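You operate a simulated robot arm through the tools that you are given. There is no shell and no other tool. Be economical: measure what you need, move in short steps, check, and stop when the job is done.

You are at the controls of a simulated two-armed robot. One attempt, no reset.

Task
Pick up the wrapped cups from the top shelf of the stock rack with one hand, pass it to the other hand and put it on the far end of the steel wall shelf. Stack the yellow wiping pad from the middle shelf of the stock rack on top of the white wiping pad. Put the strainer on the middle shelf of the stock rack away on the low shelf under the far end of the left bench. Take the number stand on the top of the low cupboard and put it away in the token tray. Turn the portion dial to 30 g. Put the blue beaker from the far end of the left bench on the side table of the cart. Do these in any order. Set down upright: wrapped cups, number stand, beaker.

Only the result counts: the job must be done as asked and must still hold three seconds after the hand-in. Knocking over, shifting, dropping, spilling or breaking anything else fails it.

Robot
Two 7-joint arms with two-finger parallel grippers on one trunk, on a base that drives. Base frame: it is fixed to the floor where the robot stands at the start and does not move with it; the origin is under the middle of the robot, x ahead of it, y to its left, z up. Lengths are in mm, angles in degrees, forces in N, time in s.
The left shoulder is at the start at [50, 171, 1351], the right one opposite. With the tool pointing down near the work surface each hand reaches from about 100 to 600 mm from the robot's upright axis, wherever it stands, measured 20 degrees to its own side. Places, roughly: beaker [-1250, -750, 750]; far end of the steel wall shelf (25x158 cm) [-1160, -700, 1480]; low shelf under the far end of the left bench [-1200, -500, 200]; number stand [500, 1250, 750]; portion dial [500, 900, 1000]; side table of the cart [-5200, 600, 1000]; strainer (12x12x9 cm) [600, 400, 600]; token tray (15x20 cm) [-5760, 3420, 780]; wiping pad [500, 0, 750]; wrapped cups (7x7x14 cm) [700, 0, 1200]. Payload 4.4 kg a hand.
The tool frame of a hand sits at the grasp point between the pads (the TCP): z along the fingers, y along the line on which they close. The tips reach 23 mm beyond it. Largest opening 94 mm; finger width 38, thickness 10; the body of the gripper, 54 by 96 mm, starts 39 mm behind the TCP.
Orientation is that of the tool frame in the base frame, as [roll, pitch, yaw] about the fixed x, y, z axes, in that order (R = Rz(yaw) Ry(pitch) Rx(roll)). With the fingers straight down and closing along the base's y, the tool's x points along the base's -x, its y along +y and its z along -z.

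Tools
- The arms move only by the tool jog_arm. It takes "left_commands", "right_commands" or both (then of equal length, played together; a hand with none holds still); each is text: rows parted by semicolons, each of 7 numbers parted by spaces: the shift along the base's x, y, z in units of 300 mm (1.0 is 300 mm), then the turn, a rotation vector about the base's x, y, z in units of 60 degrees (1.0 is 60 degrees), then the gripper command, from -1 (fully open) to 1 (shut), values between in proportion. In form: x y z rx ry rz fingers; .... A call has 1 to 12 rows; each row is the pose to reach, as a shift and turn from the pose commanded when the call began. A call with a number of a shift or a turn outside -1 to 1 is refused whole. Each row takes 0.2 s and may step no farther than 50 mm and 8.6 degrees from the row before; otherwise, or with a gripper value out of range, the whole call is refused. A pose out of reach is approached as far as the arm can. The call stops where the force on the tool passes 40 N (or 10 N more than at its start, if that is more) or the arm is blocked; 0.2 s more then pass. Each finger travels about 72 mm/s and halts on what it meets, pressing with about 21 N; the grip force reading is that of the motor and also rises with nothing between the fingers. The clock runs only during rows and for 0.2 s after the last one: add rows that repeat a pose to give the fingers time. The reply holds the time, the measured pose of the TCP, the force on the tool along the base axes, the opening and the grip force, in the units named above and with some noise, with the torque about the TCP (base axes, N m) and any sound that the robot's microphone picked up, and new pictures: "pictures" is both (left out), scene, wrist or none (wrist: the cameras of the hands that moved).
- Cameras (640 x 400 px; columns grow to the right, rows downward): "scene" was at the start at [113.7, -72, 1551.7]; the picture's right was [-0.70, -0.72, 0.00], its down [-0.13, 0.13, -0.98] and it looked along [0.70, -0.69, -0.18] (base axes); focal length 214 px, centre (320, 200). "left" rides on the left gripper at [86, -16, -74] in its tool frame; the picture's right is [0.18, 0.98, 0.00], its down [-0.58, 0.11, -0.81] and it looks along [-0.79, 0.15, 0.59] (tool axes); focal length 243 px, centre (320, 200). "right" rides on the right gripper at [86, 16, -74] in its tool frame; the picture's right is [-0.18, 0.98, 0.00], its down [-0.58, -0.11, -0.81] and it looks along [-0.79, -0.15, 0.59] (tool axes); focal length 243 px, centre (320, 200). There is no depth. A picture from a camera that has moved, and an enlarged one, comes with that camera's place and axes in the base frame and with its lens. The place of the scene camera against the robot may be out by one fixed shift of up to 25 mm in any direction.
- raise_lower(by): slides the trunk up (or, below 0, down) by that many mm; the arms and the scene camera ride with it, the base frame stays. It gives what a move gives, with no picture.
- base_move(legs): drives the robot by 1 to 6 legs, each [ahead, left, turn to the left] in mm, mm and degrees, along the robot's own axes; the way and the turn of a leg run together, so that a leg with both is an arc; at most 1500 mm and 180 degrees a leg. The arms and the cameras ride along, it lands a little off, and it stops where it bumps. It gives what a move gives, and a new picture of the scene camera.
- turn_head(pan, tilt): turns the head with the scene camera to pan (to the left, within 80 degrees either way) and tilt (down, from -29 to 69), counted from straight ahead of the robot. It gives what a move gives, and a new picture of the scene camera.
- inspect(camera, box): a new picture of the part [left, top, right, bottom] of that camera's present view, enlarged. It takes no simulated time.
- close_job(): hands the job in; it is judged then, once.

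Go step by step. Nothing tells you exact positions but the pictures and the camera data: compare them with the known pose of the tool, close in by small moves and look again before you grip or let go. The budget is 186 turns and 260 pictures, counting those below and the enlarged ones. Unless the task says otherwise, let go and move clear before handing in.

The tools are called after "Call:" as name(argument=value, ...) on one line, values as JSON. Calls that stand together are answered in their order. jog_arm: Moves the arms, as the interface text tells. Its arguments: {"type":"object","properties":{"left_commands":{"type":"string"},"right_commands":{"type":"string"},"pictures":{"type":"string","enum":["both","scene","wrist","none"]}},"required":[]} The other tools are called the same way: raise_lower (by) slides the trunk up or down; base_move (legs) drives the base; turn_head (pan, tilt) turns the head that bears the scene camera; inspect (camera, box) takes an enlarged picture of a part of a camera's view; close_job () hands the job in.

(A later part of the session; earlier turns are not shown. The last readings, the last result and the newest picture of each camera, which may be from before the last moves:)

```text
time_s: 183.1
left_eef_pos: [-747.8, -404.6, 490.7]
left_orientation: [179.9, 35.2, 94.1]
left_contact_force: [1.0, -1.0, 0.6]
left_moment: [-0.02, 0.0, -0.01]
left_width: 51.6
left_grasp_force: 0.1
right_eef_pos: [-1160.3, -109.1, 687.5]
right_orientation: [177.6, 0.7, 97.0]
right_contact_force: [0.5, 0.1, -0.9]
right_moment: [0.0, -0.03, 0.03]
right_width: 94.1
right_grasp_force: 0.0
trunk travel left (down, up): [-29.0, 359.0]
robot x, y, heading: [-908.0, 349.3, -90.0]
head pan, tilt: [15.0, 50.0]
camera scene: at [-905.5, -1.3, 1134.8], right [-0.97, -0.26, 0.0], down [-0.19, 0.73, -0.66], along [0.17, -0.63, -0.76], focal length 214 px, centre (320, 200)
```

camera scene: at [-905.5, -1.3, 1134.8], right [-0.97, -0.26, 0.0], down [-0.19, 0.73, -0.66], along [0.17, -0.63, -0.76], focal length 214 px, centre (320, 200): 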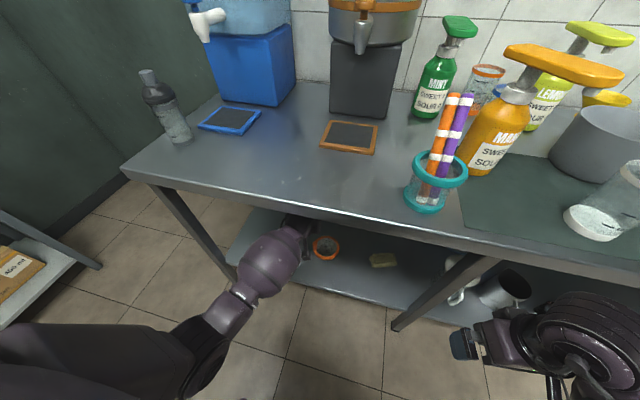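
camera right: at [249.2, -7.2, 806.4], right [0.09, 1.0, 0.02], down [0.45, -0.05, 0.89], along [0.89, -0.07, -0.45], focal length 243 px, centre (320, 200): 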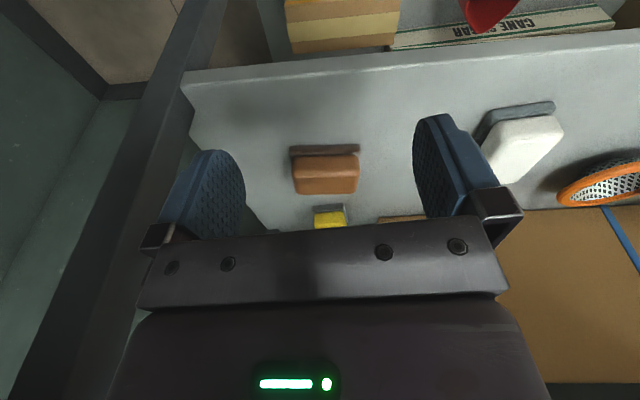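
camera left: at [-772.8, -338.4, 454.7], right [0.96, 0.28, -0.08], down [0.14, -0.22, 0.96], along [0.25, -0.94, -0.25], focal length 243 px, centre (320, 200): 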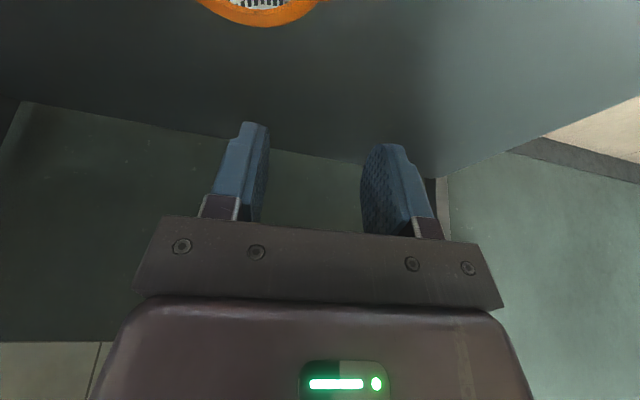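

Call:
base_move(legs=[[-45, 0, 0]])

Call:
jog_arm(left_commands="0 0.1 0 0.04 0 0 -0.1; 0 0.2 0 0.08 0 0 -0.1; 0 0.3 0 0.12 0 0 -0.1; 0.03 0.4 0 0.16 0 0 -0.1; 0.06 0.5 0 0.2 0 0 -0.1; 0.1 0.6 0.03 0.24 0 0 -0.1; 0.1 0.7 0.1 0.28 0 0 -0.1; 0.1 0.7 0.1 0.28 0 0 -0.1", pictures="scene")

```text
time_s: 183.9
left_eef_pos: [-747.7, -361.5, 493.5]
left_orientation: [179.8, 35.4, 94.0]
left_contact_force: [-0.2, -0.4, -0.2]
left_moment: [-0.02, -0.02, 0.0]
left_width: 51.7
left_grasp_force: 0.0
right_eef_pos: [-1160.3, -63.4, 687.7]
right_orientation: [177.5, 0.7, 97.0]
right_contact_force: [0.7, 0.5, 0.7]
right_moment: [-0.01, 0.02, -0.02]
right_width: 94.0
right_grasp_force: 0.0
trunk travel left (down, up): [-29.0, 359.0]
robot x, y, heading: [-905.3, 390.6, -90.3]
head pan, tilt: [15.0, 50.0]
camera scene: at [-906.4, 43.7, 1134.2], right [-0.97, -0.26, 0.0], down [-0.19, 0.73, -0.66], along [0.17, -0.63, -0.75], focal length 214 px, centre (320, 200)
```

scene: 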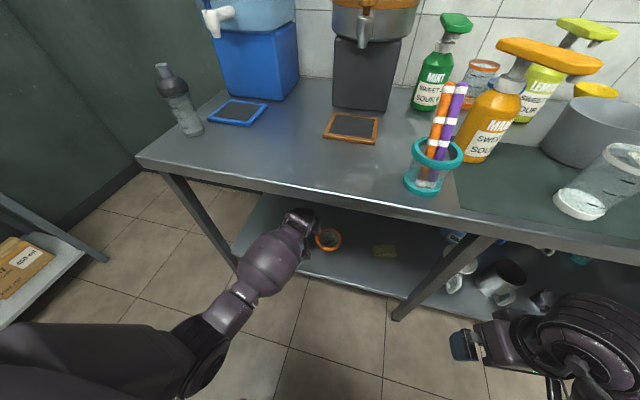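

```text
time_s: 184.9
left_eef_pos: [-739.4, -352.0, 587.1]
left_orientation: [176.9, 38.8, 90.7]
left_contact_force: [0.4, -0.7, 0.1]
left_moment: [0.01, 0.0, 0.01]
left_width: 51.3
left_grasp_force: 0.1
right_eef_pos: [-1162.6, -64.0, 693.6]
right_orientation: [177.5, 1.3, 96.9]
right_contact_force: [0.5, 0.0, -0.1]
right_moment: [0.04, -0.01, 0.01]
right_width: 94.0
right_grasp_force: 0.1
trunk travel left (down, up): [-29.0, 359.0]
robot x, y, heading: [-906.1, 391.8, -90.2]
head pan, tilt: [15.0, 50.0]
stopped in row 4 (left hand): the arm was blocked; the commanded pose is now the measured one
camera scene: at [-908.2, 47.7, 1138.5], right [-0.97, -0.26, 0.0], down [-0.19, 0.73, -0.66], along [0.17, -0.64, -0.75], focal length 214 px, centre (320, 200)
```

scene: 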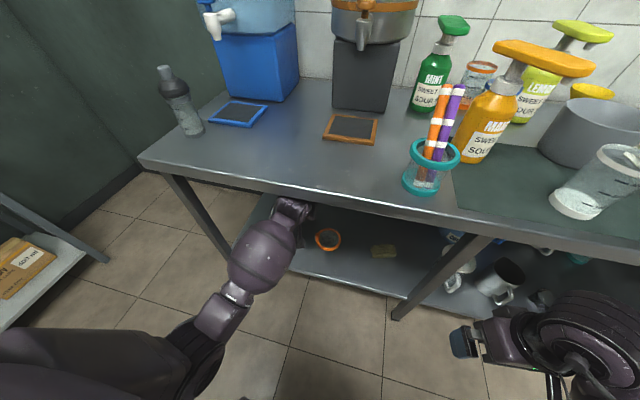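

Retracting up high wedges the wrist under the bench top, so I'll reverse the way in: down first, then back out low.

Call:
jog_arm(left_commands="0 0 -0.13 0 0 0 -0.1; 0 0 -0.26 0.05 0 0 -0.1; 0 0 -0.39 0.12 0 0 -0.1; 0 0.02 -0.52 0.19 0 0 -0.1; 0 0.05 -0.62 0.26 0 0 -0.1; 0 0.12 -0.66 0.33 0 0 -0.1; 0.02 0.24 -0.68 0.36 0 0 -0.1; 0.04 0.36 -0.68 0.36 0 0 -0.1; 0.06 0.48 -0.68 0.36 0 0 -0.1; 0.08 0.58 -0.68 0.36 0 0 -0.1; 0.08 0.58 -0.68 0.36 0 0 -0.1", pictures="both")

```text
time_s: 186.9
left_eef_pos: [-749.3, -337.6, 443.0]
left_orientation: [178.3, 26.4, 89.4]
left_contact_force: [-0.1, 0.0, -1.2]
left_moment: [-0.03, -0.01, 0.01]
left_width: 51.9
left_grasp_force: 0.1
right_eef_pos: [-1159.4, -64.9, 686.9]
right_orientation: [177.6, 0.4, 96.9]
right_contact_force: [0.0, 0.3, 0.2]
right_moment: [0.04, -0.01, -0.01]
right_width: 94.1
right_grasp_force: 0.0
trunk travel left (down, up): [-29.0, 359.0]
robot x, y, heading: [-907.9, 393.9, -90.5]
head pan, tilt: [15.0, 50.0]
stopped in row 10 (left hand): the arm was blocked; the commanded pose is now the measured one
camera scene: at [-903.8, 40.7, 1133.0], right [-0.97, -0.26, 0.0], down [-0.19, 0.73, -0.65], along [0.17, -0.63, -0.76], focal length 214 px, centre (320, 200)
camera left: at [-767.7, -227.3, 470.3], right [0.98, 0.17, -0.05], down [0.08, -0.16, 0.98], along [0.16, -0.97, -0.17], focal length 243 px, centre (320, 200)
```

scene: 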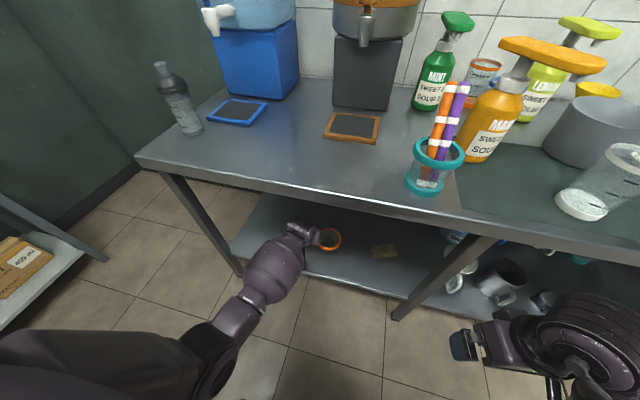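
left: 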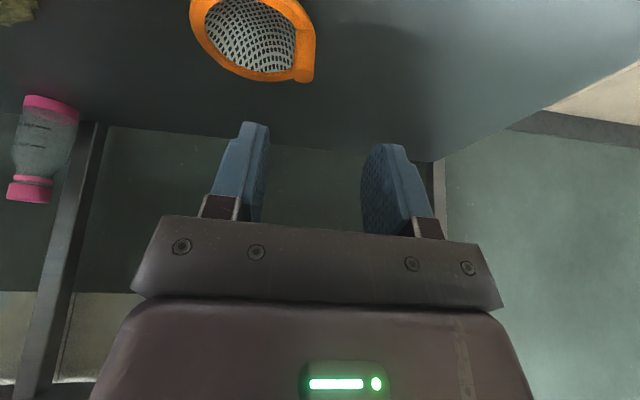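

The wrist sits right at the bench edge and can't be drawn in more. Turning the base left will swing the hand out from under the bench.

Call:
base_move(legs=[[0, 0, 15]])

Call:
base_move(legs=[[0, 0, 17]])

```text
time_s: 188.2
left_eef_pos: [-568.6, -274.1, 444.3]
left_orientation: [178.4, 26.5, 104.3]
left_contact_force: [-0.9, 0.2, 0.4]
left_moment: [-0.01, 0.0, -0.01]
left_width: 51.7
left_grasp_force: 0.0
right_eef_pos: [-1031.6, -113.8, 686.4]
right_orientation: [177.7, 0.4, 111.9]
right_contact_force: [-1.0, -0.2, 0.4]
right_moment: [-0.01, -0.02, -0.03]
right_width: 94.2
right_grasp_force: 0.1
trunk travel left (down, up): [-29.0, 359.0]
robot x, y, heading: [-910.2, 389.0, -75.3]
head pan, tilt: [15.0, 50.0]
camera scene: at [-814.4, 55.8, 1133.1], right [-0.87, -0.5, 0.0], down [-0.38, 0.66, -0.65], along [0.33, -0.57, -0.76], focal length 214 px, centre (320, 200)
```

scene: 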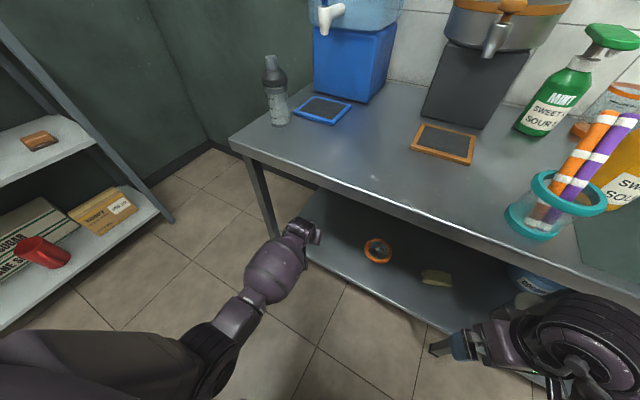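

```text
time_s: 189.6
left_eef_pos: [-390.9, -145.9, 445.7]
left_orientation: [178.4, 26.7, 121.2]
left_contact_force: [0.0, -0.3, 0.1]
left_moment: [-0.01, -0.01, -0.03]
left_width: 51.7
left_grasp_force: 0.1
right_eef_pos: [-880.2, -126.5, 685.5]
right_orientation: [177.7, 0.5, 128.9]
right_contact_force: [-0.1, -0.3, -0.3]
right_moment: [-0.01, 0.01, 0.04]
right_width: 93.8
right_grasp_force: 0.1
trunk travel left (down, up): [-29.0, 359.0]
robot x, y, heading: [-911.1, 393.5, -58.1]
head pan, tilt: [15.0, 50.0]
camera scene: at [-724.2, 101.6, 1132.8], right [-0.68, -0.73, 0.0], down [-0.55, 0.52, -0.66], along [0.48, -0.45, -0.75], focal length 214 px, centre (320, 200)
```

scene: 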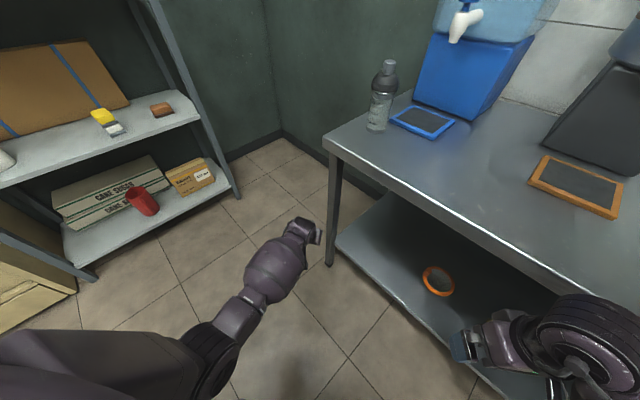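

The strainer stands safely and the hand is free. Now raise the trunk and drive toward the cupboard for the dial and the number stand.

Call:
raise_lower(by=330)

Call:
base_move(legs=[[265, 424, 0], [0, 0, 58]])

Call:
turn_head(pan=40, tilt=25)

```text
time_s: 192.8
left_eef_pos: [-365.7, -182.3, 859.2]
left_orientation: [178.7, 34.0, 121.3]
left_contact_force: [-0.4, -0.2, -0.6]
left_moment: [0.0, 0.01, 0.02]
left_width: 51.5
left_grasp_force: 0.0
right_eef_pos: [-874.6, -130.4, 994.7]
right_orientation: [177.7, -2.0, 128.9]
right_contact_force: [0.5, 0.0, 1.3]
right_moment: [-0.02, 0.0, 0.0]
right_width: 94.1
right_grasp_force: 0.0
trunk travel left (down, up): [-359.0, 29.0]
robot x, y, heading: [-906.4, 389.1, -58.0]
head pan, tilt: [15.0, 50.0]
```

```text
time_s: 199.6
left_eef_pos: [361.8, 533.4, 860.7]
left_orientation: [178.7, 33.9, 178.7]
left_contact_force: [-0.2, -0.5, -0.4]
left_moment: [0.02, -0.02, 0.0]
left_width: 51.7
left_grasp_force: 0.1
right_eef_pos: [42.1, 132.2, 995.3]
right_orientation: [177.7, -2.0, -173.7]
right_contact_force: [0.0, 0.7, 0.4]
right_moment: [-0.04, 0.02, 0.02]
right_width: 93.9
right_grasp_force: 0.1
trunk travel left (down, up): [-359.0, 29.0]
robot x, y, heading: [-413.5, 385.6, -1.0]
head pan, tilt: [15.0, 50.0]
camera scene: at [-292.4, 397.2, 1490.9], right [0.24, -0.97, 0.0], down [-0.74, -0.19, -0.64], along [0.62, 0.16, -0.77], focal length 214 px, centre (320, 200)
```

scene: 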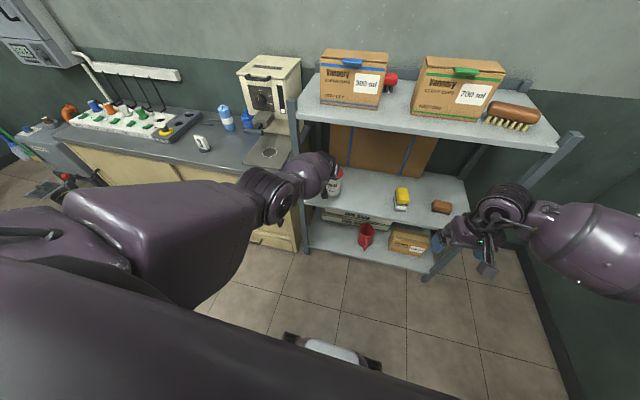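

```text
time_s: 200.5
left_eef_pos: [362.5, 534.6, 860.8]
left_orientation: [178.7, 33.9, 178.7]
left_contact_force: [0.4, 0.3, -0.8]
left_moment: [-0.03, -0.03, 0.01]
left_width: 51.6
left_grasp_force: 0.0
right_eef_pos: [42.5, 132.3, 994.8]
right_orientation: [177.8, -1.9, -173.7]
right_contact_force: [0.5, 0.1, 0.1]
right_moment: [-0.01, -0.02, -0.03]
right_width: 94.1
right_grasp_force: 0.2
trunk travel left (down, up): [-359.0, 29.0]
robot x, y, heading: [-410.3, 385.3, -0.7]
head pan, tilt: [40.0, 25.0]
camera scene: at [-295.6, 436.2, 1528.3], right [0.63, -0.78, 0.0], down [-0.33, -0.27, -0.91], along [0.7, 0.57, -0.42], focal length 214 px, centre (320, 200)
```

scene: 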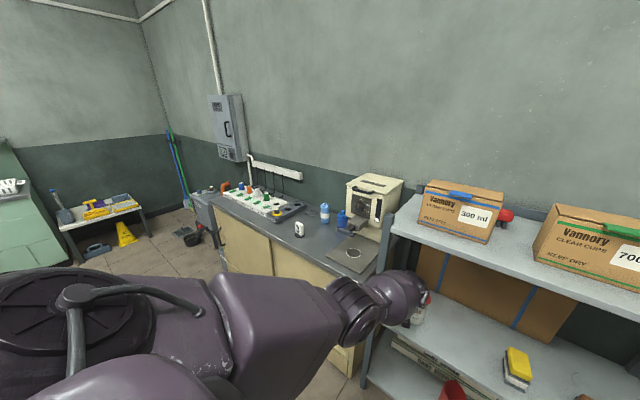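

Call:
inspect(camera="scene", box=[270, 160, 430, 280])

Call:
base_move(legs=[[-120, 0, 0], [0, 450, 0]])

Call:
turn_head(pan=10, tilt=30)

```text
3.33 times, centred on (350, 220) of scene
camera zoom: at [-295.6, 436.2, 1528.3], right [0.63, -0.78, 0.0], down [-0.33, -0.27, -0.91], along [0.7, 0.57, -0.42], focal length 715 px, centre (220, 133)
```

zoom: 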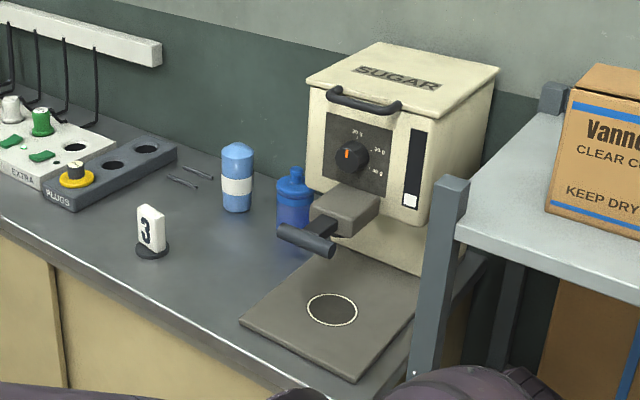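

```text
time_s: 205.0
left_eef_pos: [251.4, 919.3, 860.6]
left_orientation: [178.6, 34.0, 179.2]
left_contact_force: [0.2, -0.6, -0.9]
left_moment: [-0.01, -0.01, 0.04]
left_width: 51.9
left_grasp_force: 0.1
right_eef_pos: [-67.3, 515.1, 994.9]
right_orientation: [177.5, -2.1, -173.2]
right_contact_force: [0.0, 0.0, -0.3]
right_moment: [0.0, -0.02, 0.0]
right_width: 94.1
right_grasp_force: 0.1
trunk travel left (down, up): [-359.0, 29.0]
robot x, y, heading: [-524.4, 763.0, -0.5]
head pan, tilt: [40.0, 25.0]
stopped in leg 2: the robot was blocked; the commanded pose is now the measured one
camera scene: at [-406.2, 816.3, 1528.3], right [0.64, -0.77, 0.0], down [-0.33, -0.27, -0.91], along [0.7, 0.58, -0.42], focal length 214 px, centre (320, 200)
```

scene: 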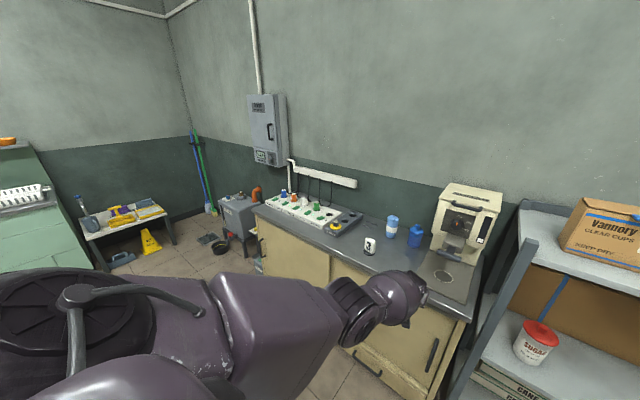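

```text
time_s: 205.9
left_eef_pos: [250.8, 919.9, 860.1]
left_orientation: [178.8, 34.0, 179.0]
left_contact_force: [0.0, 0.2, -0.8]
left_moment: [-0.02, -0.02, 0.0]
left_width: 51.5
left_grasp_force: 0.1
right_eef_pos: [-66.8, 517.0, 995.2]
right_orientation: [177.6, -1.9, -173.4]
right_contact_force: [1.2, -0.7, 0.6]
right_moment: [0.03, -0.01, 0.01]
right_width: 94.2
right_grasp_force: 0.1
trunk travel left (down, up): [-359.0, 29.0]
robot x, y, heading: [-519.6, 763.1, -0.1]
head pan, tilt: [10.0, 30.0]
camera scene: at [-389.0, 772.9, 1520.5], right [0.17, -0.99, 0.0], down [-0.49, -0.08, -0.87], along [0.85, 0.14, -0.5], focal length 214 px, centre (320, 200)
```

scene: 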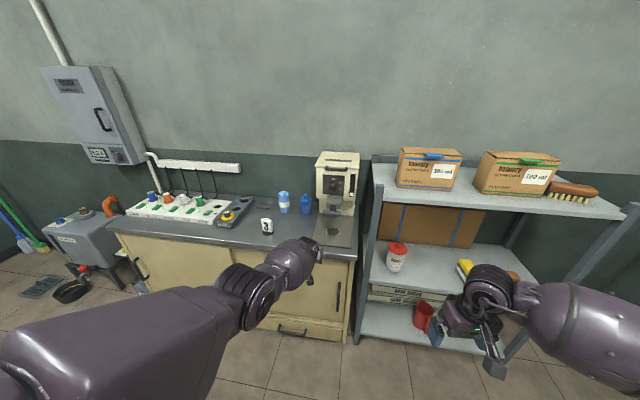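

Call:
jog_arm(left_commands="-0.02 0 0.12 0 -0.13 0 -1; -0.04 0 0.24 0 -0.26 0 -1; -0.06 0 0.36 0 -0.39 0 -1; -0.08 0 0.48 0 -0.52 0 -1; -0.1 0 0.6 0 -0.65 0 -1; -0.1 0 0.7 0 -0.78 0 -1; -0.1 0 0.8 0 -0.933 0 -1; -0.1 0 0.8 0 -0.933 0 -1", pictures="none")

Call:
jog_arm(left_commands="0 0 0 0.13 0 0 -1; 0 0 0 0.26 0 0 -1; 0 0 0 0.39 0 0 -1; 0 0 0 0.52 0 0 -1; 0 0 0 0.65 0 0 -1; 0 0 0 0.78 0 0 -1; 0 0 0 0.9 0 0 -1; 0 0 0 0.9 0 0 -1", pictures="both")

```text
refused: row 7 steps farther than a row can; nothing moved
```

```text
time_s: 207.7
left_eef_pos: [208.3, 934.6, 882.9]
left_orientation: [120.0, 18.5, 150.8]
left_contact_force: [-0.2, 0.2, 0.2]
left_moment: [0.0, 0.01, -0.03]
left_width: 94.1
left_grasp_force: 0.2
left hand out of reach, approached as far as the arm can: row 2, 3, 4, 5, 6, 7, 8
right_eef_pos: [-65.1, 515.2, 995.0]
right_orientation: [177.6, -2.2, -173.4]
right_contact_force: [-1.3, 0.3, 0.0]
right_moment: [0.02, -0.01, 0.04]
right_width: 93.9
right_grasp_force: 0.1
trunk travel left (down, up): [-359.0, 29.0]
robot x, y, heading: [-523.1, 763.6, -0.4]
head pan, tilt: [10.0, 30.0]
camera scene: at [-388.3, 772.4, 1520.4], right [0.17, -0.99, 0.0], down [-0.49, -0.08, -0.87], along [0.85, 0.14, -0.5], focal length 214 px, centre (320, 200)
camera left: at [94.0, 914.9, 875.6], right [-0.15, 0.65, 0.75], down [0.03, -0.75, 0.66], along [0.99, 0.12, 0.09], focal length 243 px, centre (320, 200)
```

scene: 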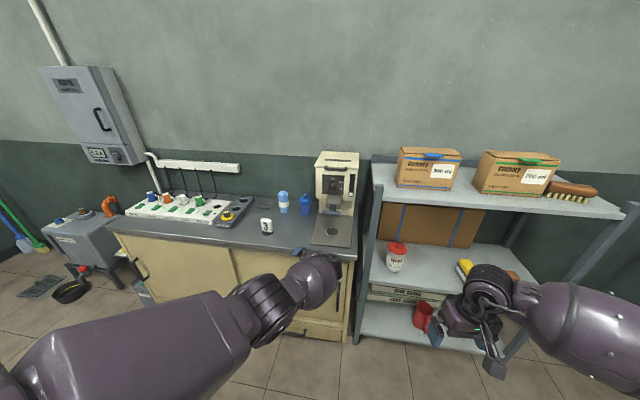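
left: 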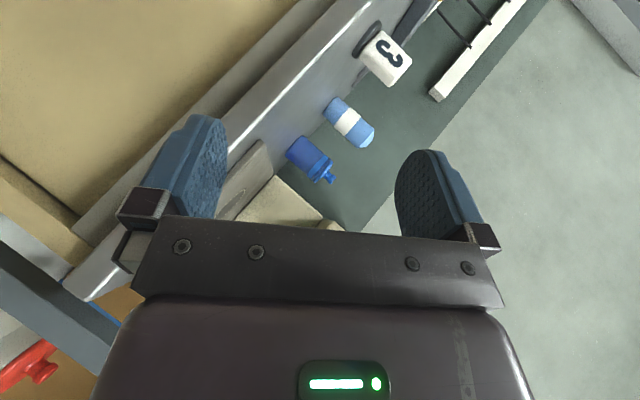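

Call:
jog_arm(left_commands="0 -0.015 0.09 0.009 -0.063 -0.098 -1; 0 -0.03 0.18 0.018 -0.125 -0.196 -1; 0 -0.045 0.27 0.027 -0.188 -0.294 -1; 0 -0.06 0.36 0.036 -0.251 -0.392 -1; 0 -0.075 0.45 0.045 -0.314 -0.49 -1; 0 -0.09 0.54 0.054 -0.376 -0.589 -1; 0 -0.105 0.63 0.063 -0.439 -0.687 -1; 0 -0.12 0.72 0.0715 -0.502 -0.785 -1; 0 -0.12 0.72 0.0715 -0.502 -0.785 -1", pictures="both")

```text
time_s: 209.7
left_eef_pos: [204.7, 903.3, 1098.6]
left_orientation: [90.0, 30.0, 90.0]
left_contact_force: [0.5, 0.6, -0.2]
left_moment: [-0.03, 0.01, -0.04]
left_width: 93.9
left_grasp_force: 0.1
right_eef_pos: [-66.4, 516.5, 995.6]
right_orientation: [177.7, -1.9, -173.3]
right_contact_force: [0.3, -0.1, -0.2]
right_moment: [-0.01, -0.01, -0.03]
right_width: 94.1
right_grasp_force: 0.0
trunk travel left (down, up): [-359.0, 29.0]
robot x, y, heading: [-525.7, 765.6, -0.4]
head pan, tilt: [10.0, 30.0]
camera scene: at [-388.8, 772.7, 1520.4], right [0.17, -0.99, 0.0], down [-0.49, -0.08, -0.87], along [0.85, 0.14, -0.5], focal length 214 px, centre (320, 200)
camera left: at [129.2, 969.1, 1040.6], right [0.0, 0.65, 0.76], down [-0.81, -0.45, 0.39], along [0.59, -0.61, 0.53], focal length 243 px, centre (320, 200)
```

scene: 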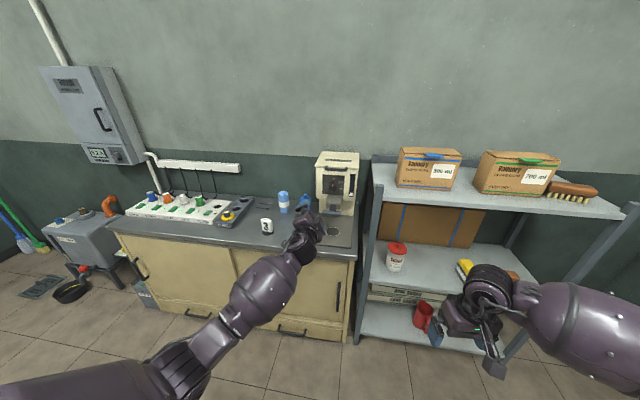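
left: 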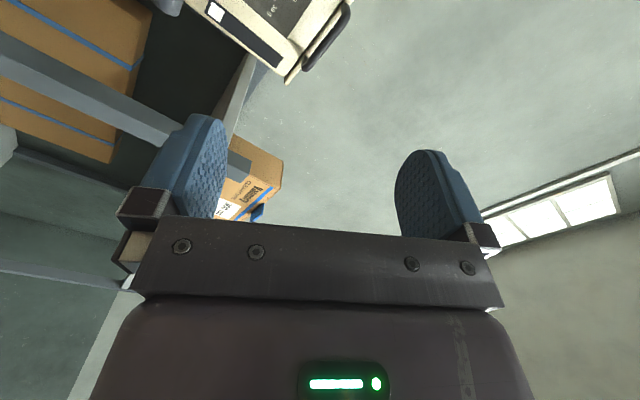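

Call:
base_move(legs=[[180, 60, 0]])

Call:
turn_head(pan=0, tilt=25)

Call:
inspect(camera="scene", box=[240, 140, 400, 260])

```text
time_s: 211.3
left_eef_pos: [382.6, 962.4, 1098.6]
left_orientation: [90.1, 30.2, 90.1]
left_contact_force: [0.8, 0.1, -0.9]
left_moment: [-0.02, 0.01, -0.02]
left_width: 94.3
left_grasp_force: 0.0
right_eef_pos: [110.5, 576.3, 993.9]
right_orientation: [177.6, -2.1, -173.3]
right_contact_force: [0.2, 0.4, 0.3]
right_moment: [-0.02, -0.02, -0.03]
right_width: 93.9
right_grasp_force: 0.0
trunk travel left (down, up): [-359.0, 29.0]
robot x, y, heading: [-348.4, 824.9, -0.5]
head pan, tilt: [10.0, 30.0]
camera scene: at [-211.0, 833.8, 1520.3], right [0.17, -0.99, 0.0], down [-0.49, -0.08, -0.87], along [0.85, 0.14, -0.5], focal length 214 px, centre (320, 200)
```

scene: 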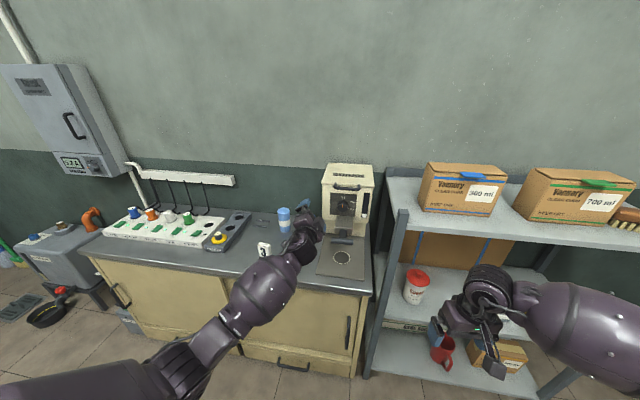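

```text
time_s: 212.0
left_eef_pos: [382.0, 962.5, 1098.6]
left_orientation: [90.0, 30.1, 90.1]
left_contact_force: [-0.2, -0.1, -0.3]
left_moment: [-0.02, -0.05, 0.04]
left_width: 94.1
left_grasp_force: 0.0
right_eef_pos: [109.4, 575.3, 995.4]
right_orientation: [177.7, -2.0, -173.3]
right_contact_force: [0.0, 1.4, -0.3]
right_moment: [-0.01, -0.02, 0.0]
right_width: 93.8
right_grasp_force: 0.1
trunk travel left (down, up): [-359.0, 29.0]
robot x, y, heading: [-346.8, 821.5, -0.4]
head pan, tilt: [0.0, 25.0]
camera scene: at [-209.5, 817.4, 1528.4], right [-0.01, -1.0, 0.0], down [-0.42, 0.0, -0.91], along [0.91, -0.01, -0.42], focal length 214 px, centre (320, 200)
```

scene: 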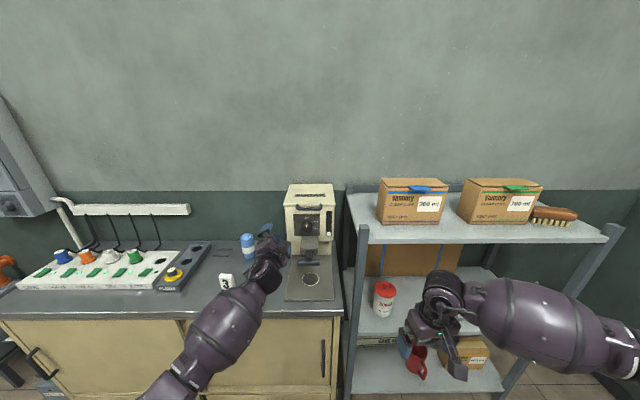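

```text
3.33 times, centred on (320, 200) of scene
camera zoom: at [-209.5, 817.4, 1528.4], right [-0.01, -1.0, 0.0], down [-0.42, 0.0, -0.91], along [0.91, -0.01, -0.42], focal length 715 px, centre (320, 200)
```

zoom: 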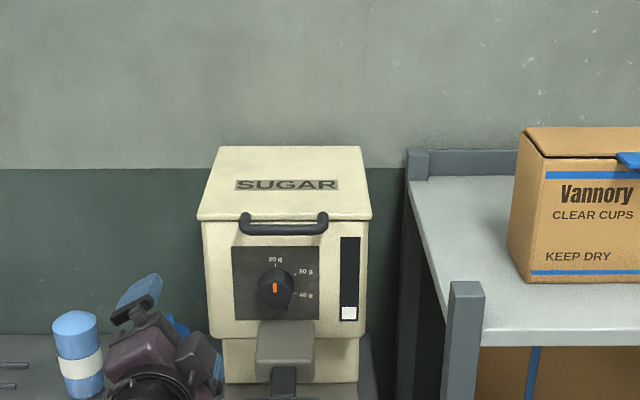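

Call:
inspect(camera="scene", box=[294, 198, 326, 218])

```text
16.00 times, centred on (310, 208) of scene
camera zoom: at [-209.5, 817.4, 1528.4], right [-0.01, -1.0, 0.0], down [-0.42, 0.0, -0.91], along [0.91, -0.01, -0.42], focal length 3432 px, centre (480, 72)
```

zoom: 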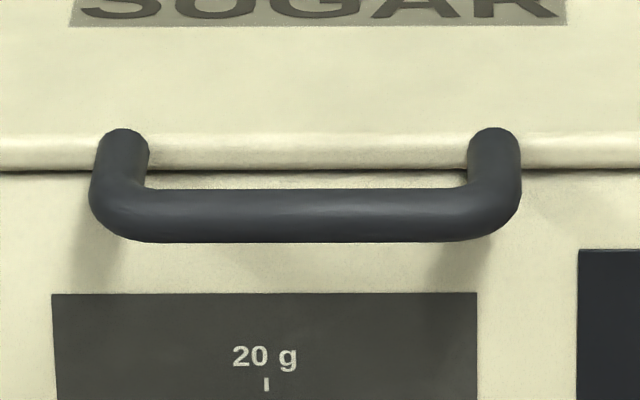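

Call:
inspect(camera="scene", box=[292, 211, 324, 231])

```text
16.00 times, centred on (308, 221) of scene
camera zoom: at [-209.5, 817.4, 1528.4], right [-0.01, -1.0, 0.0], down [-0.42, 0.0, -0.91], along [0.91, -0.01, -0.42], focal length 3432 px, centre (512, -136)
```

zoom: 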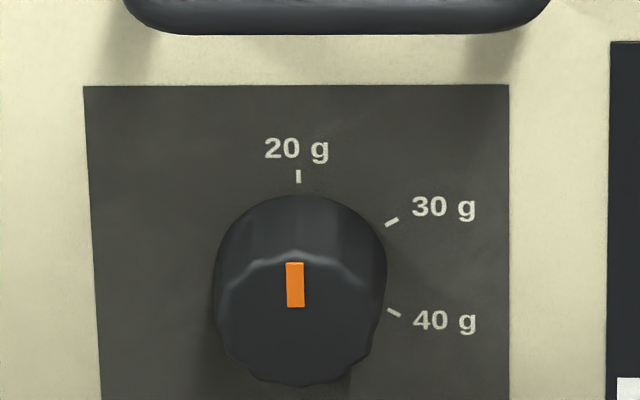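

The dial's pointer is at 20 g; 30 g is 60° clockwise. The knob is near (526,862,1070). I'll check the spout clearance underneath.

Call:
inspect(camera="scene", box=[282, 205, 342, 275])

```text
5.71 times, centred on (312, 240) of scene
camera zoom: at [-209.5, 817.4, 1528.4], right [-0.01, -1.0, 0.0], down [-0.42, 0.0, -0.91], along [0.91, -0.01, -0.42], focal length 1226 px, centre (366, -29)
```

zoom: 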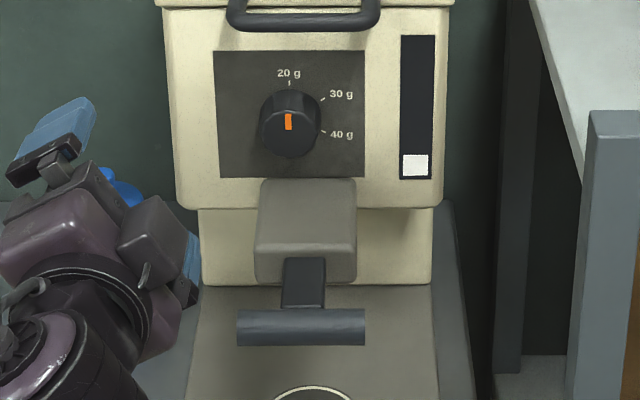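

Call:
jog_arm(left_commands="0 -0.1 -0.03 0.08 0 0 -0.2; 0 -0.2 -0.06 0.16 0 0 -0.2; 0 -0.333 -0.095 0.25 0 0 -0.2; 0.08 -0.333 -0.095 0.25 0 0 -0.2; 0.08 -0.333 -0.095 0.25 0 0 -0.2", pictures="both")

Call:
inspect(camera="scene", box=[260, 190, 350, 260])

```text
time_s: 213.2
left_eef_pos: [405.5, 860.9, 1071.4]
left_orientation: [90.1, 15.1, 90.1]
left_contact_force: [0.3, -0.4, 0.6]
left_moment: [0.03, 0.05, 0.0]
left_width: 56.2
left_grasp_force: 0.1
right_eef_pos: [109.8, 575.4, 995.3]
right_orientation: [177.5, -2.0, -173.3]
right_contact_force: [-0.4, 0.3, 0.1]
right_moment: [-0.02, -0.01, 0.01]
right_width: 93.9
right_grasp_force: 0.2
trunk travel left (down, up): [-359.0, 29.0]
robot x, y, heading: [-349.6, 825.1, -0.8]
head pan, tilt: [0.0, 25.0]
camera scene: at [-209.8, 816.5, 1528.5], right [-0.01, -1.0, 0.0], down [-0.42, 0.0, -0.91], along [0.91, -0.01, -0.42], focal length 214 px, centre (320, 200)
camera left: at [329.6, 940.3, 1032.0], right [0.0, 0.43, 0.9], down [-0.81, -0.53, 0.26], along [0.59, -0.73, 0.35], focal length 243 px, centre (320, 200)
```

scene: 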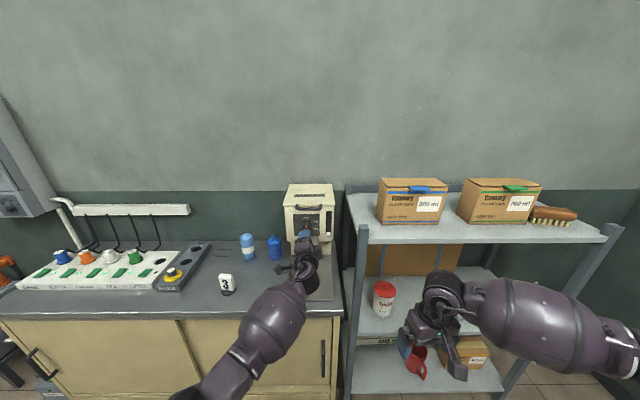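
left: 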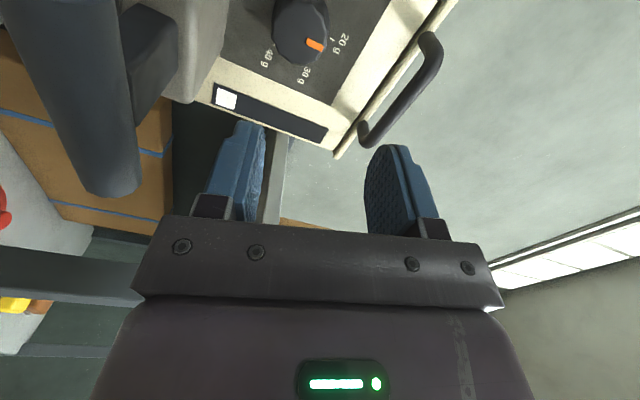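

```text
5.71 times, centred on (305, 225) of scene
camera zoom: at [-209.8, 816.5, 1528.5], right [-0.01, -1.0, 0.0], down [-0.42, 0.0, -0.91], along [0.91, -0.01, -0.42], focal length 1226 px, centre (406, 57)
```

zoom: 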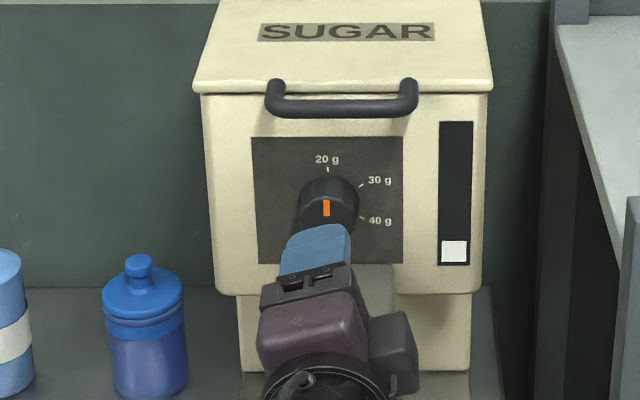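

Call:
jog_arm(left_commands="0.05 0 -0.03 0 0 0 -0.2; 0.12 0 -0.06 0 0 0 -0.2; 0.19 0 -0.06 0 0 0 -0.2; 0.19 0 -0.06 0 0 0 -0.2", pictures="wrist")

Call:
inspect(camera="scene", box=[260, 190, 350, 260])

```text
time_s: 214.2
left_eef_pos: [462.0, 861.9, 1051.7]
left_orientation: [90.0, 15.1, 90.1]
left_contact_force: [0.1, 0.0, 0.5]
left_moment: [-0.01, 0.0, 0.0]
left_width: 56.4
left_grasp_force: 0.1
right_eef_pos: [110.5, 575.7, 994.3]
right_orientation: [177.6, -2.0, -173.4]
right_contact_force: [0.7, -0.2, -0.5]
right_moment: [0.0, -0.01, 0.0]
right_width: 94.1
right_grasp_force: 0.0
trunk travel left (down, up): [-359.0, 29.0]
robot x, y, heading: [-347.7, 823.2, -0.3]
head pan, tilt: [0.0, 25.0]
camera left: at [386.6, 940.9, 1012.1], right [0.0, 0.43, 0.9], down [-0.81, -0.53, 0.26], along [0.59, -0.73, 0.35], focal length 243 px, centre (320, 200)
```

left: 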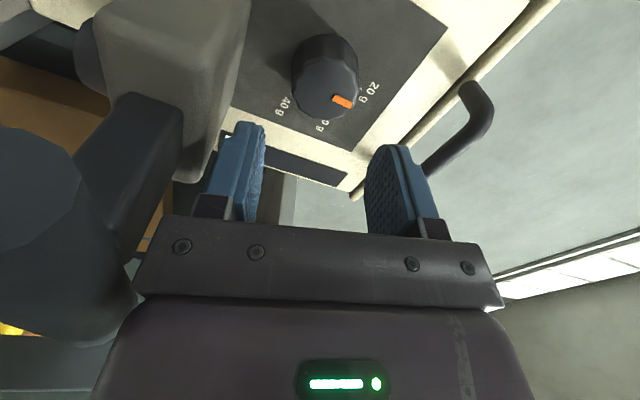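

```text
5.71 times, centred on (305, 225) of scene
camera zoom: at [-209.6, 817.1, 1528.4], right [-0.01, -1.0, 0.0], down [-0.42, 0.0, -0.91], along [0.91, -0.01, -0.42], focal length 1226 px, centre (406, 57)
```

zoom: 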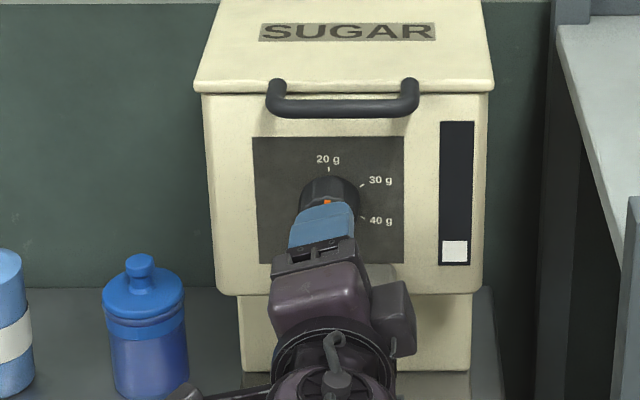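

Call:
jog_arm(left_commands="0.06 0.006 0.012 0 0 0 -0.2; 0.14 0.006 0.014 0 0 0 -0.2; 0.14 0.006 0.014 0 0 0 -0.2", pictures="wrist")

Call:
inspect(camera="scene", box=[275, 195, 335, 245])

```text
time_s: 215.0
left_eef_pos: [503.9, 864.0, 1055.6]
left_orientation: [90.1, 15.2, 90.1]
left_contact_force: [0.2, 0.0, -0.2]
left_moment: [0.01, -0.02, -0.02]
left_width: 56.3
left_grasp_force: 0.1
right_eef_pos: [109.7, 576.6, 995.4]
right_orientation: [177.7, -2.1, -173.2]
right_contact_force: [0.5, 0.0, -0.1]
right_moment: [0.0, 0.0, 0.0]
right_width: 94.1
right_grasp_force: 0.1
trunk travel left (down, up): [-359.0, 29.0]
robot x, y, heading: [-350.1, 823.8, -0.7]
head pan, tilt: [0.0, 25.0]
camera left: at [428.5, 943.5, 1017.7], right [0.0, 0.43, 0.9], down [-0.81, -0.53, 0.26], along [0.59, -0.73, 0.35], focal length 243 px, centre (320, 200)
```

left: 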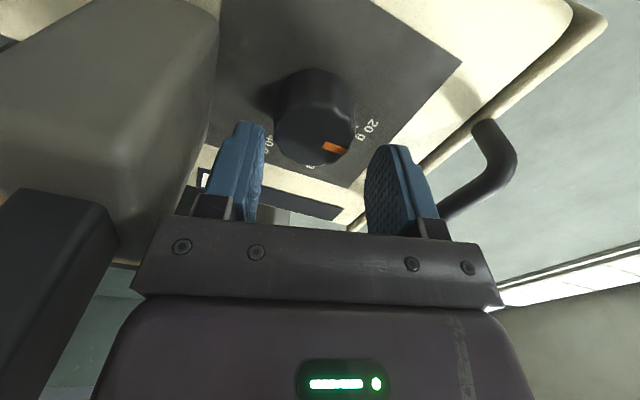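

```text
8.00 times, centred on (305, 220) of scene
camera zoom: at [-209.6, 818.1, 1528.4], right [-0.01, -1.0, 0.0], down [-0.42, 0.0, -0.91], along [0.91, -0.01, -0.42], focal length 1716 px, centre (440, 40)
```

zoom: 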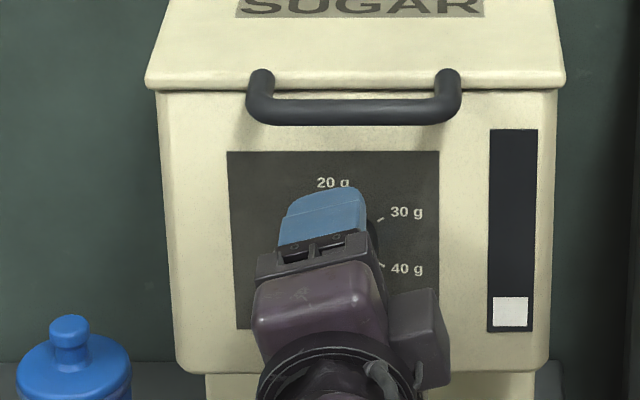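

Call:
jog_arm(left_commands="0.03 0 0.004 0 0 0 -0.2; 0.06 0 0.004 0 0 0 -0.2; 0.088 0 0.004 0 0 0 -0.2; 0.088 0 0.004 0 0 0 -0.2", pictures="wrist")

```text
time_s: 216.0
left_eef_pos: [513.5, 875.1, 1061.9]
left_orientation: [90.6, 15.1, 90.1]
left_contact_force: [-10.5, -1.3, -24.2]
left_moment: [0.07, 0.88, -0.12]
left_width: 66.7
left_grasp_force: 11.5
left hand out of reach, approached as far as the arm can: row 1, 2, 3, 4
right_eef_pos: [110.9, 574.5, 993.3]
right_orientation: [177.6, -2.1, -173.3]
right_contact_force: [-0.5, 0.4, 0.9]
right_moment: [0.0, -0.03, 0.03]
right_width: 94.1
right_grasp_force: 0.0
trunk travel left (down, up): [-359.0, 29.0]
robot x, y, heading: [-344.0, 830.3, -0.8]
head pan, tilt: [0.0, 25.0]
camera left: at [437.2, 954.3, 1024.9], right [0.01, 0.43, 0.9], down [-0.8, -0.53, 0.26], along [0.6, -0.73, 0.34], focal length 243 px, centre (320, 200)
```

left: 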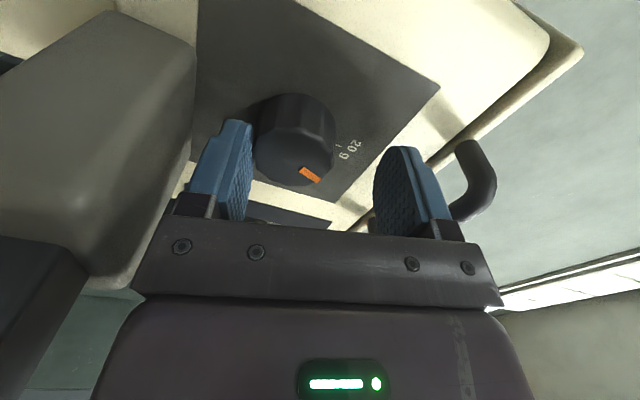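

Call:
jog_arm(left_commands="-0.06 0 0 0 0 0 -0.2; -0.12 -0.037 -0.02 0 0 0 -0.2; -0.12 -0.037 -0.02 0 0 0 -0.2", pictures="none")

Call:
base_move(legs=[[-20, 0, 0]])

```text
time_s: 216.8
left_eef_pos: [477.8, 864.5, 1064.3]
left_orientation: [89.9, 15.0, 90.1]
left_contact_force: [0.0, -0.7, 0.1]
left_moment: [0.0, 0.01, -0.01]
left_width: 56.5
left_grasp_force: 0.0
right_eef_pos: [108.1, 576.6, 996.0]
right_orientation: [177.6, -2.0, -173.3]
right_contact_force: [-0.9, 0.2, 0.3]
right_moment: [0.01, 0.0, 0.0]
right_width: 93.8
right_grasp_force: 0.1
trunk travel left (down, up): [-359.0, 29.0]
robot x, y, heading: [-348.3, 823.2, -0.5]
head pan, tilt: [0.0, 25.0]
```

```text
time_s: 217.6
left_eef_pos: [456.5, 864.6, 1063.0]
left_orientation: [89.9, 15.1, 90.1]
left_contact_force: [-0.3, -0.2, 0.8]
left_moment: [-0.04, 0.01, -0.01]
left_width: 56.4
left_grasp_force: 0.0
right_eef_pos: [88.9, 575.5, 994.8]
right_orientation: [177.7, -1.8, -173.3]
right_contact_force: [0.4, -0.7, -0.1]
right_moment: [-0.02, -0.02, -0.02]
right_width: 94.0
right_grasp_force: 0.1
trunk travel left (down, up): [-359.0, 29.0]
robot x, y, heading: [-363.6, 826.2, -0.5]
head pan, tilt: [0.0, 25.0]
camera scene: at [-230.7, 817.2, 1528.6], right [-0.01, -1.0, 0.0], down [-0.42, 0.0, -0.91], along [0.91, -0.01, -0.42], focal length 214 px, centre (320, 200)
```

scene: 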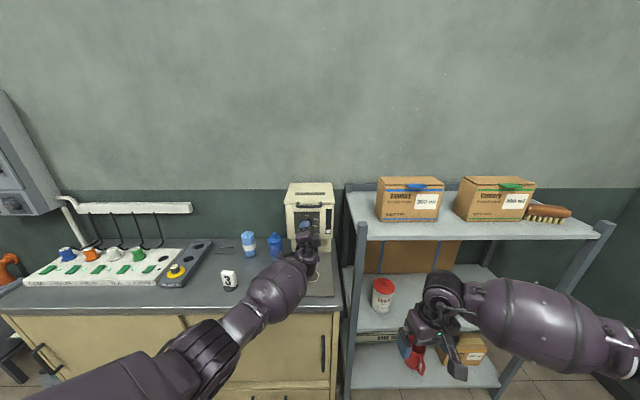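

Call:
jog_arm(left_commands="-0.12 0 0 0 0 0 -0.2; -0.24 0 0 0 0 0 -0.2; -0.36 0 0 0 0 0 -0.2; -0.45 0 0 0 0 0 -0.2; -0.45 0 0 0 0 0 -0.2", pictures="none")

Call:
base_move(legs=[[130, 0, 0]])

Call:
inspect(camera="left", box=[0, 0, 640, 400])

```text
time_s: 218.8
left_eef_pos: [321.6, 867.2, 1062.4]
left_orientation: [90.1, 15.1, 90.1]
left_contact_force: [0.3, -0.4, -0.8]
left_moment: [0.02, -0.02, 0.0]
left_width: 56.4
left_grasp_force: 0.2
right_eef_pos: [88.9, 575.7, 994.5]
right_orientation: [177.6, -2.0, -173.4]
right_contact_force: [-0.2, -0.7, 0.0]
right_moment: [0.03, 0.04, 0.02]
right_width: 93.9
right_grasp_force: 0.1
trunk travel left (down, up): [-359.0, 29.0]
robot x, y, heading: [-372.1, 826.9, -0.5]
head pan, tilt: [0.0, 25.0]
```

```text
time_s: 220.1
left_eef_pos: [450.4, 866.2, 1061.9]
left_orientation: [90.1, 15.1, 90.1]
left_contact_force: [0.0, 0.4, 1.2]
left_moment: [0.03, -0.02, -0.01]
left_width: 56.0
left_grasp_force: 0.0
right_eef_pos: [219.2, 574.1, 993.5]
right_orientation: [177.6, -2.1, -173.3]
right_contact_force: [-0.3, 0.0, -0.3]
right_moment: [0.0, 0.03, 0.04]
right_width: 93.7
right_grasp_force: 0.0
trunk travel left (down, up): [-359.0, 29.0]
robot x, y, heading: [-238.4, 827.3, -0.5]
head pan, tilt: [0.0, 25.0]
camera scene: at [-99.1, 816.0, 1528.2], right [-0.01, -1.0, 0.0], down [-0.42, 0.0, -0.91], along [0.91, -0.01, -0.42], focal length 214 px, centre (320, 200)
```

scene: 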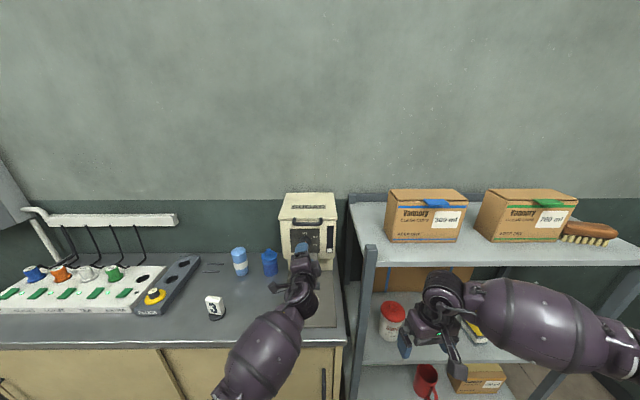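

```text
1.00 times, centred on (320, 200) of left (not enlarged: the box is as wide or as high as the picture)
camera zoom: at [375.3, 944.9, 1022.6], right [0.0, 0.43, 0.9], down [-0.8, -0.53, 0.26], along [0.59, -0.73, 0.35], focal length 243 px, centre (320, 200)
```

zoom: 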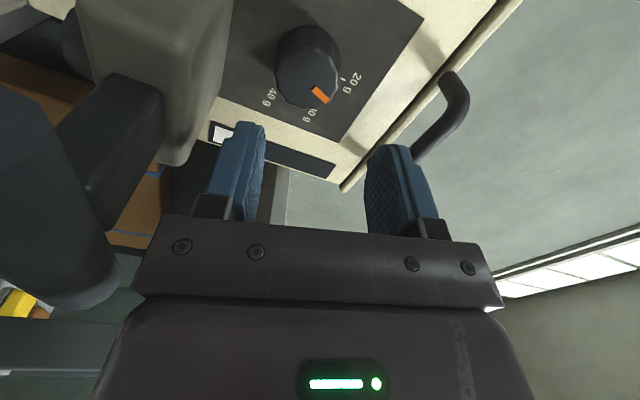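

Call:
jog_arm(left_commands="0.06 -0.007 -0.02 0 0 0 -0.2; 0.15 -0.007 -0.02 0 0 0 -0.2; 0.2 -0.007 -0.02 0 0 0 -0.2; 0.2 -0.007 -0.02 0 0 0 -0.2", pictures="wrist")

```text
time_s: 221.1
left_eef_pos: [509.4, 862.7, 1055.9]
left_orientation: [90.1, 15.1, 90.1]
left_contact_force: [0.0, -1.1, 0.5]
left_moment: [0.0, 0.0, -0.01]
left_width: 56.8
left_grasp_force: 0.1
right_eef_pos: [218.0, 574.2, 995.3]
right_orientation: [177.6, -1.9, -173.3]
right_contact_force: [-0.4, -0.1, -0.1]
right_moment: [0.04, 0.03, -0.01]
right_width: 93.9
right_grasp_force: 0.0
trunk travel left (down, up): [-359.0, 29.0]
robot x, y, heading: [-240.4, 826.5, -0.2]
head pan, tilt: [0.0, 25.0]
camera left: at [433.7, 941.8, 1017.7], right [0.0, 0.43, 0.9], down [-0.81, -0.53, 0.26], along [0.59, -0.73, 0.35], focal length 243 px, centre (320, 200)
```

left: 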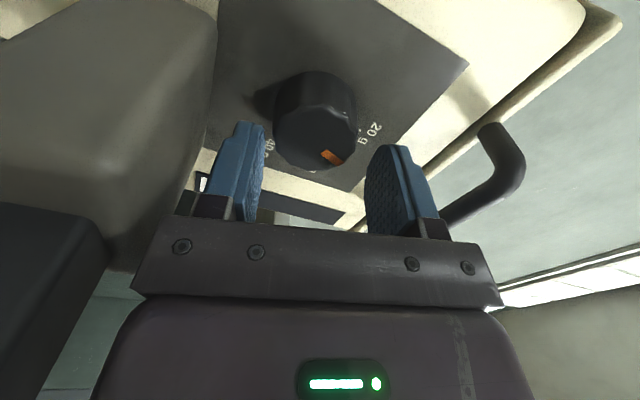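

Call:
jog_arm(left_commands="0.03 0 0 0 0 0 -0.2; 0.06 0 0 0 0 0 -0.2; 0.075 0 0 0 0 0 -0.2; 0.075 0 0 0 0 0 -0.2", pictures="wrist")

```text
time_s: 222.2
left_eef_pos: [526.8, 863.6, 1057.5]
left_orientation: [90.0, 15.2, 90.0]
left_contact_force: [-22.4, 3.5, 4.9]
left_moment: [-0.01, -0.6, -0.12]
left_width: 55.8
left_grasp_force: 0.0
right_eef_pos: [214.9, 575.9, 996.7]
right_orientation: [177.6, -1.9, -173.1]
right_contact_force: [-0.9, 0.0, 0.3]
right_moment: [-0.04, 0.02, -0.04]
right_width: 94.0
right_grasp_force: 0.0
trunk travel left (down, up): [-359.0, 29.0]
robot x, y, heading: [-240.8, 821.9, -0.4]
head pan, tilt: [0.0, 25.0]
stopped in row 4 (left hand): the force on the tool passed its limit at 41 N (the readings are from after the stop); the commanded pose is now the measured one
camera left: at [452.1, 943.1, 1018.1], right [0.0, 0.43, 0.9], down [-0.81, -0.53, 0.26], along [0.59, -0.73, 0.35], focal length 243 px, centre (320, 200)
```

left: 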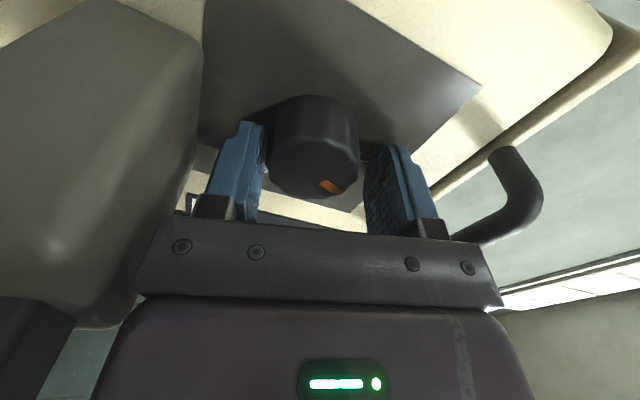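

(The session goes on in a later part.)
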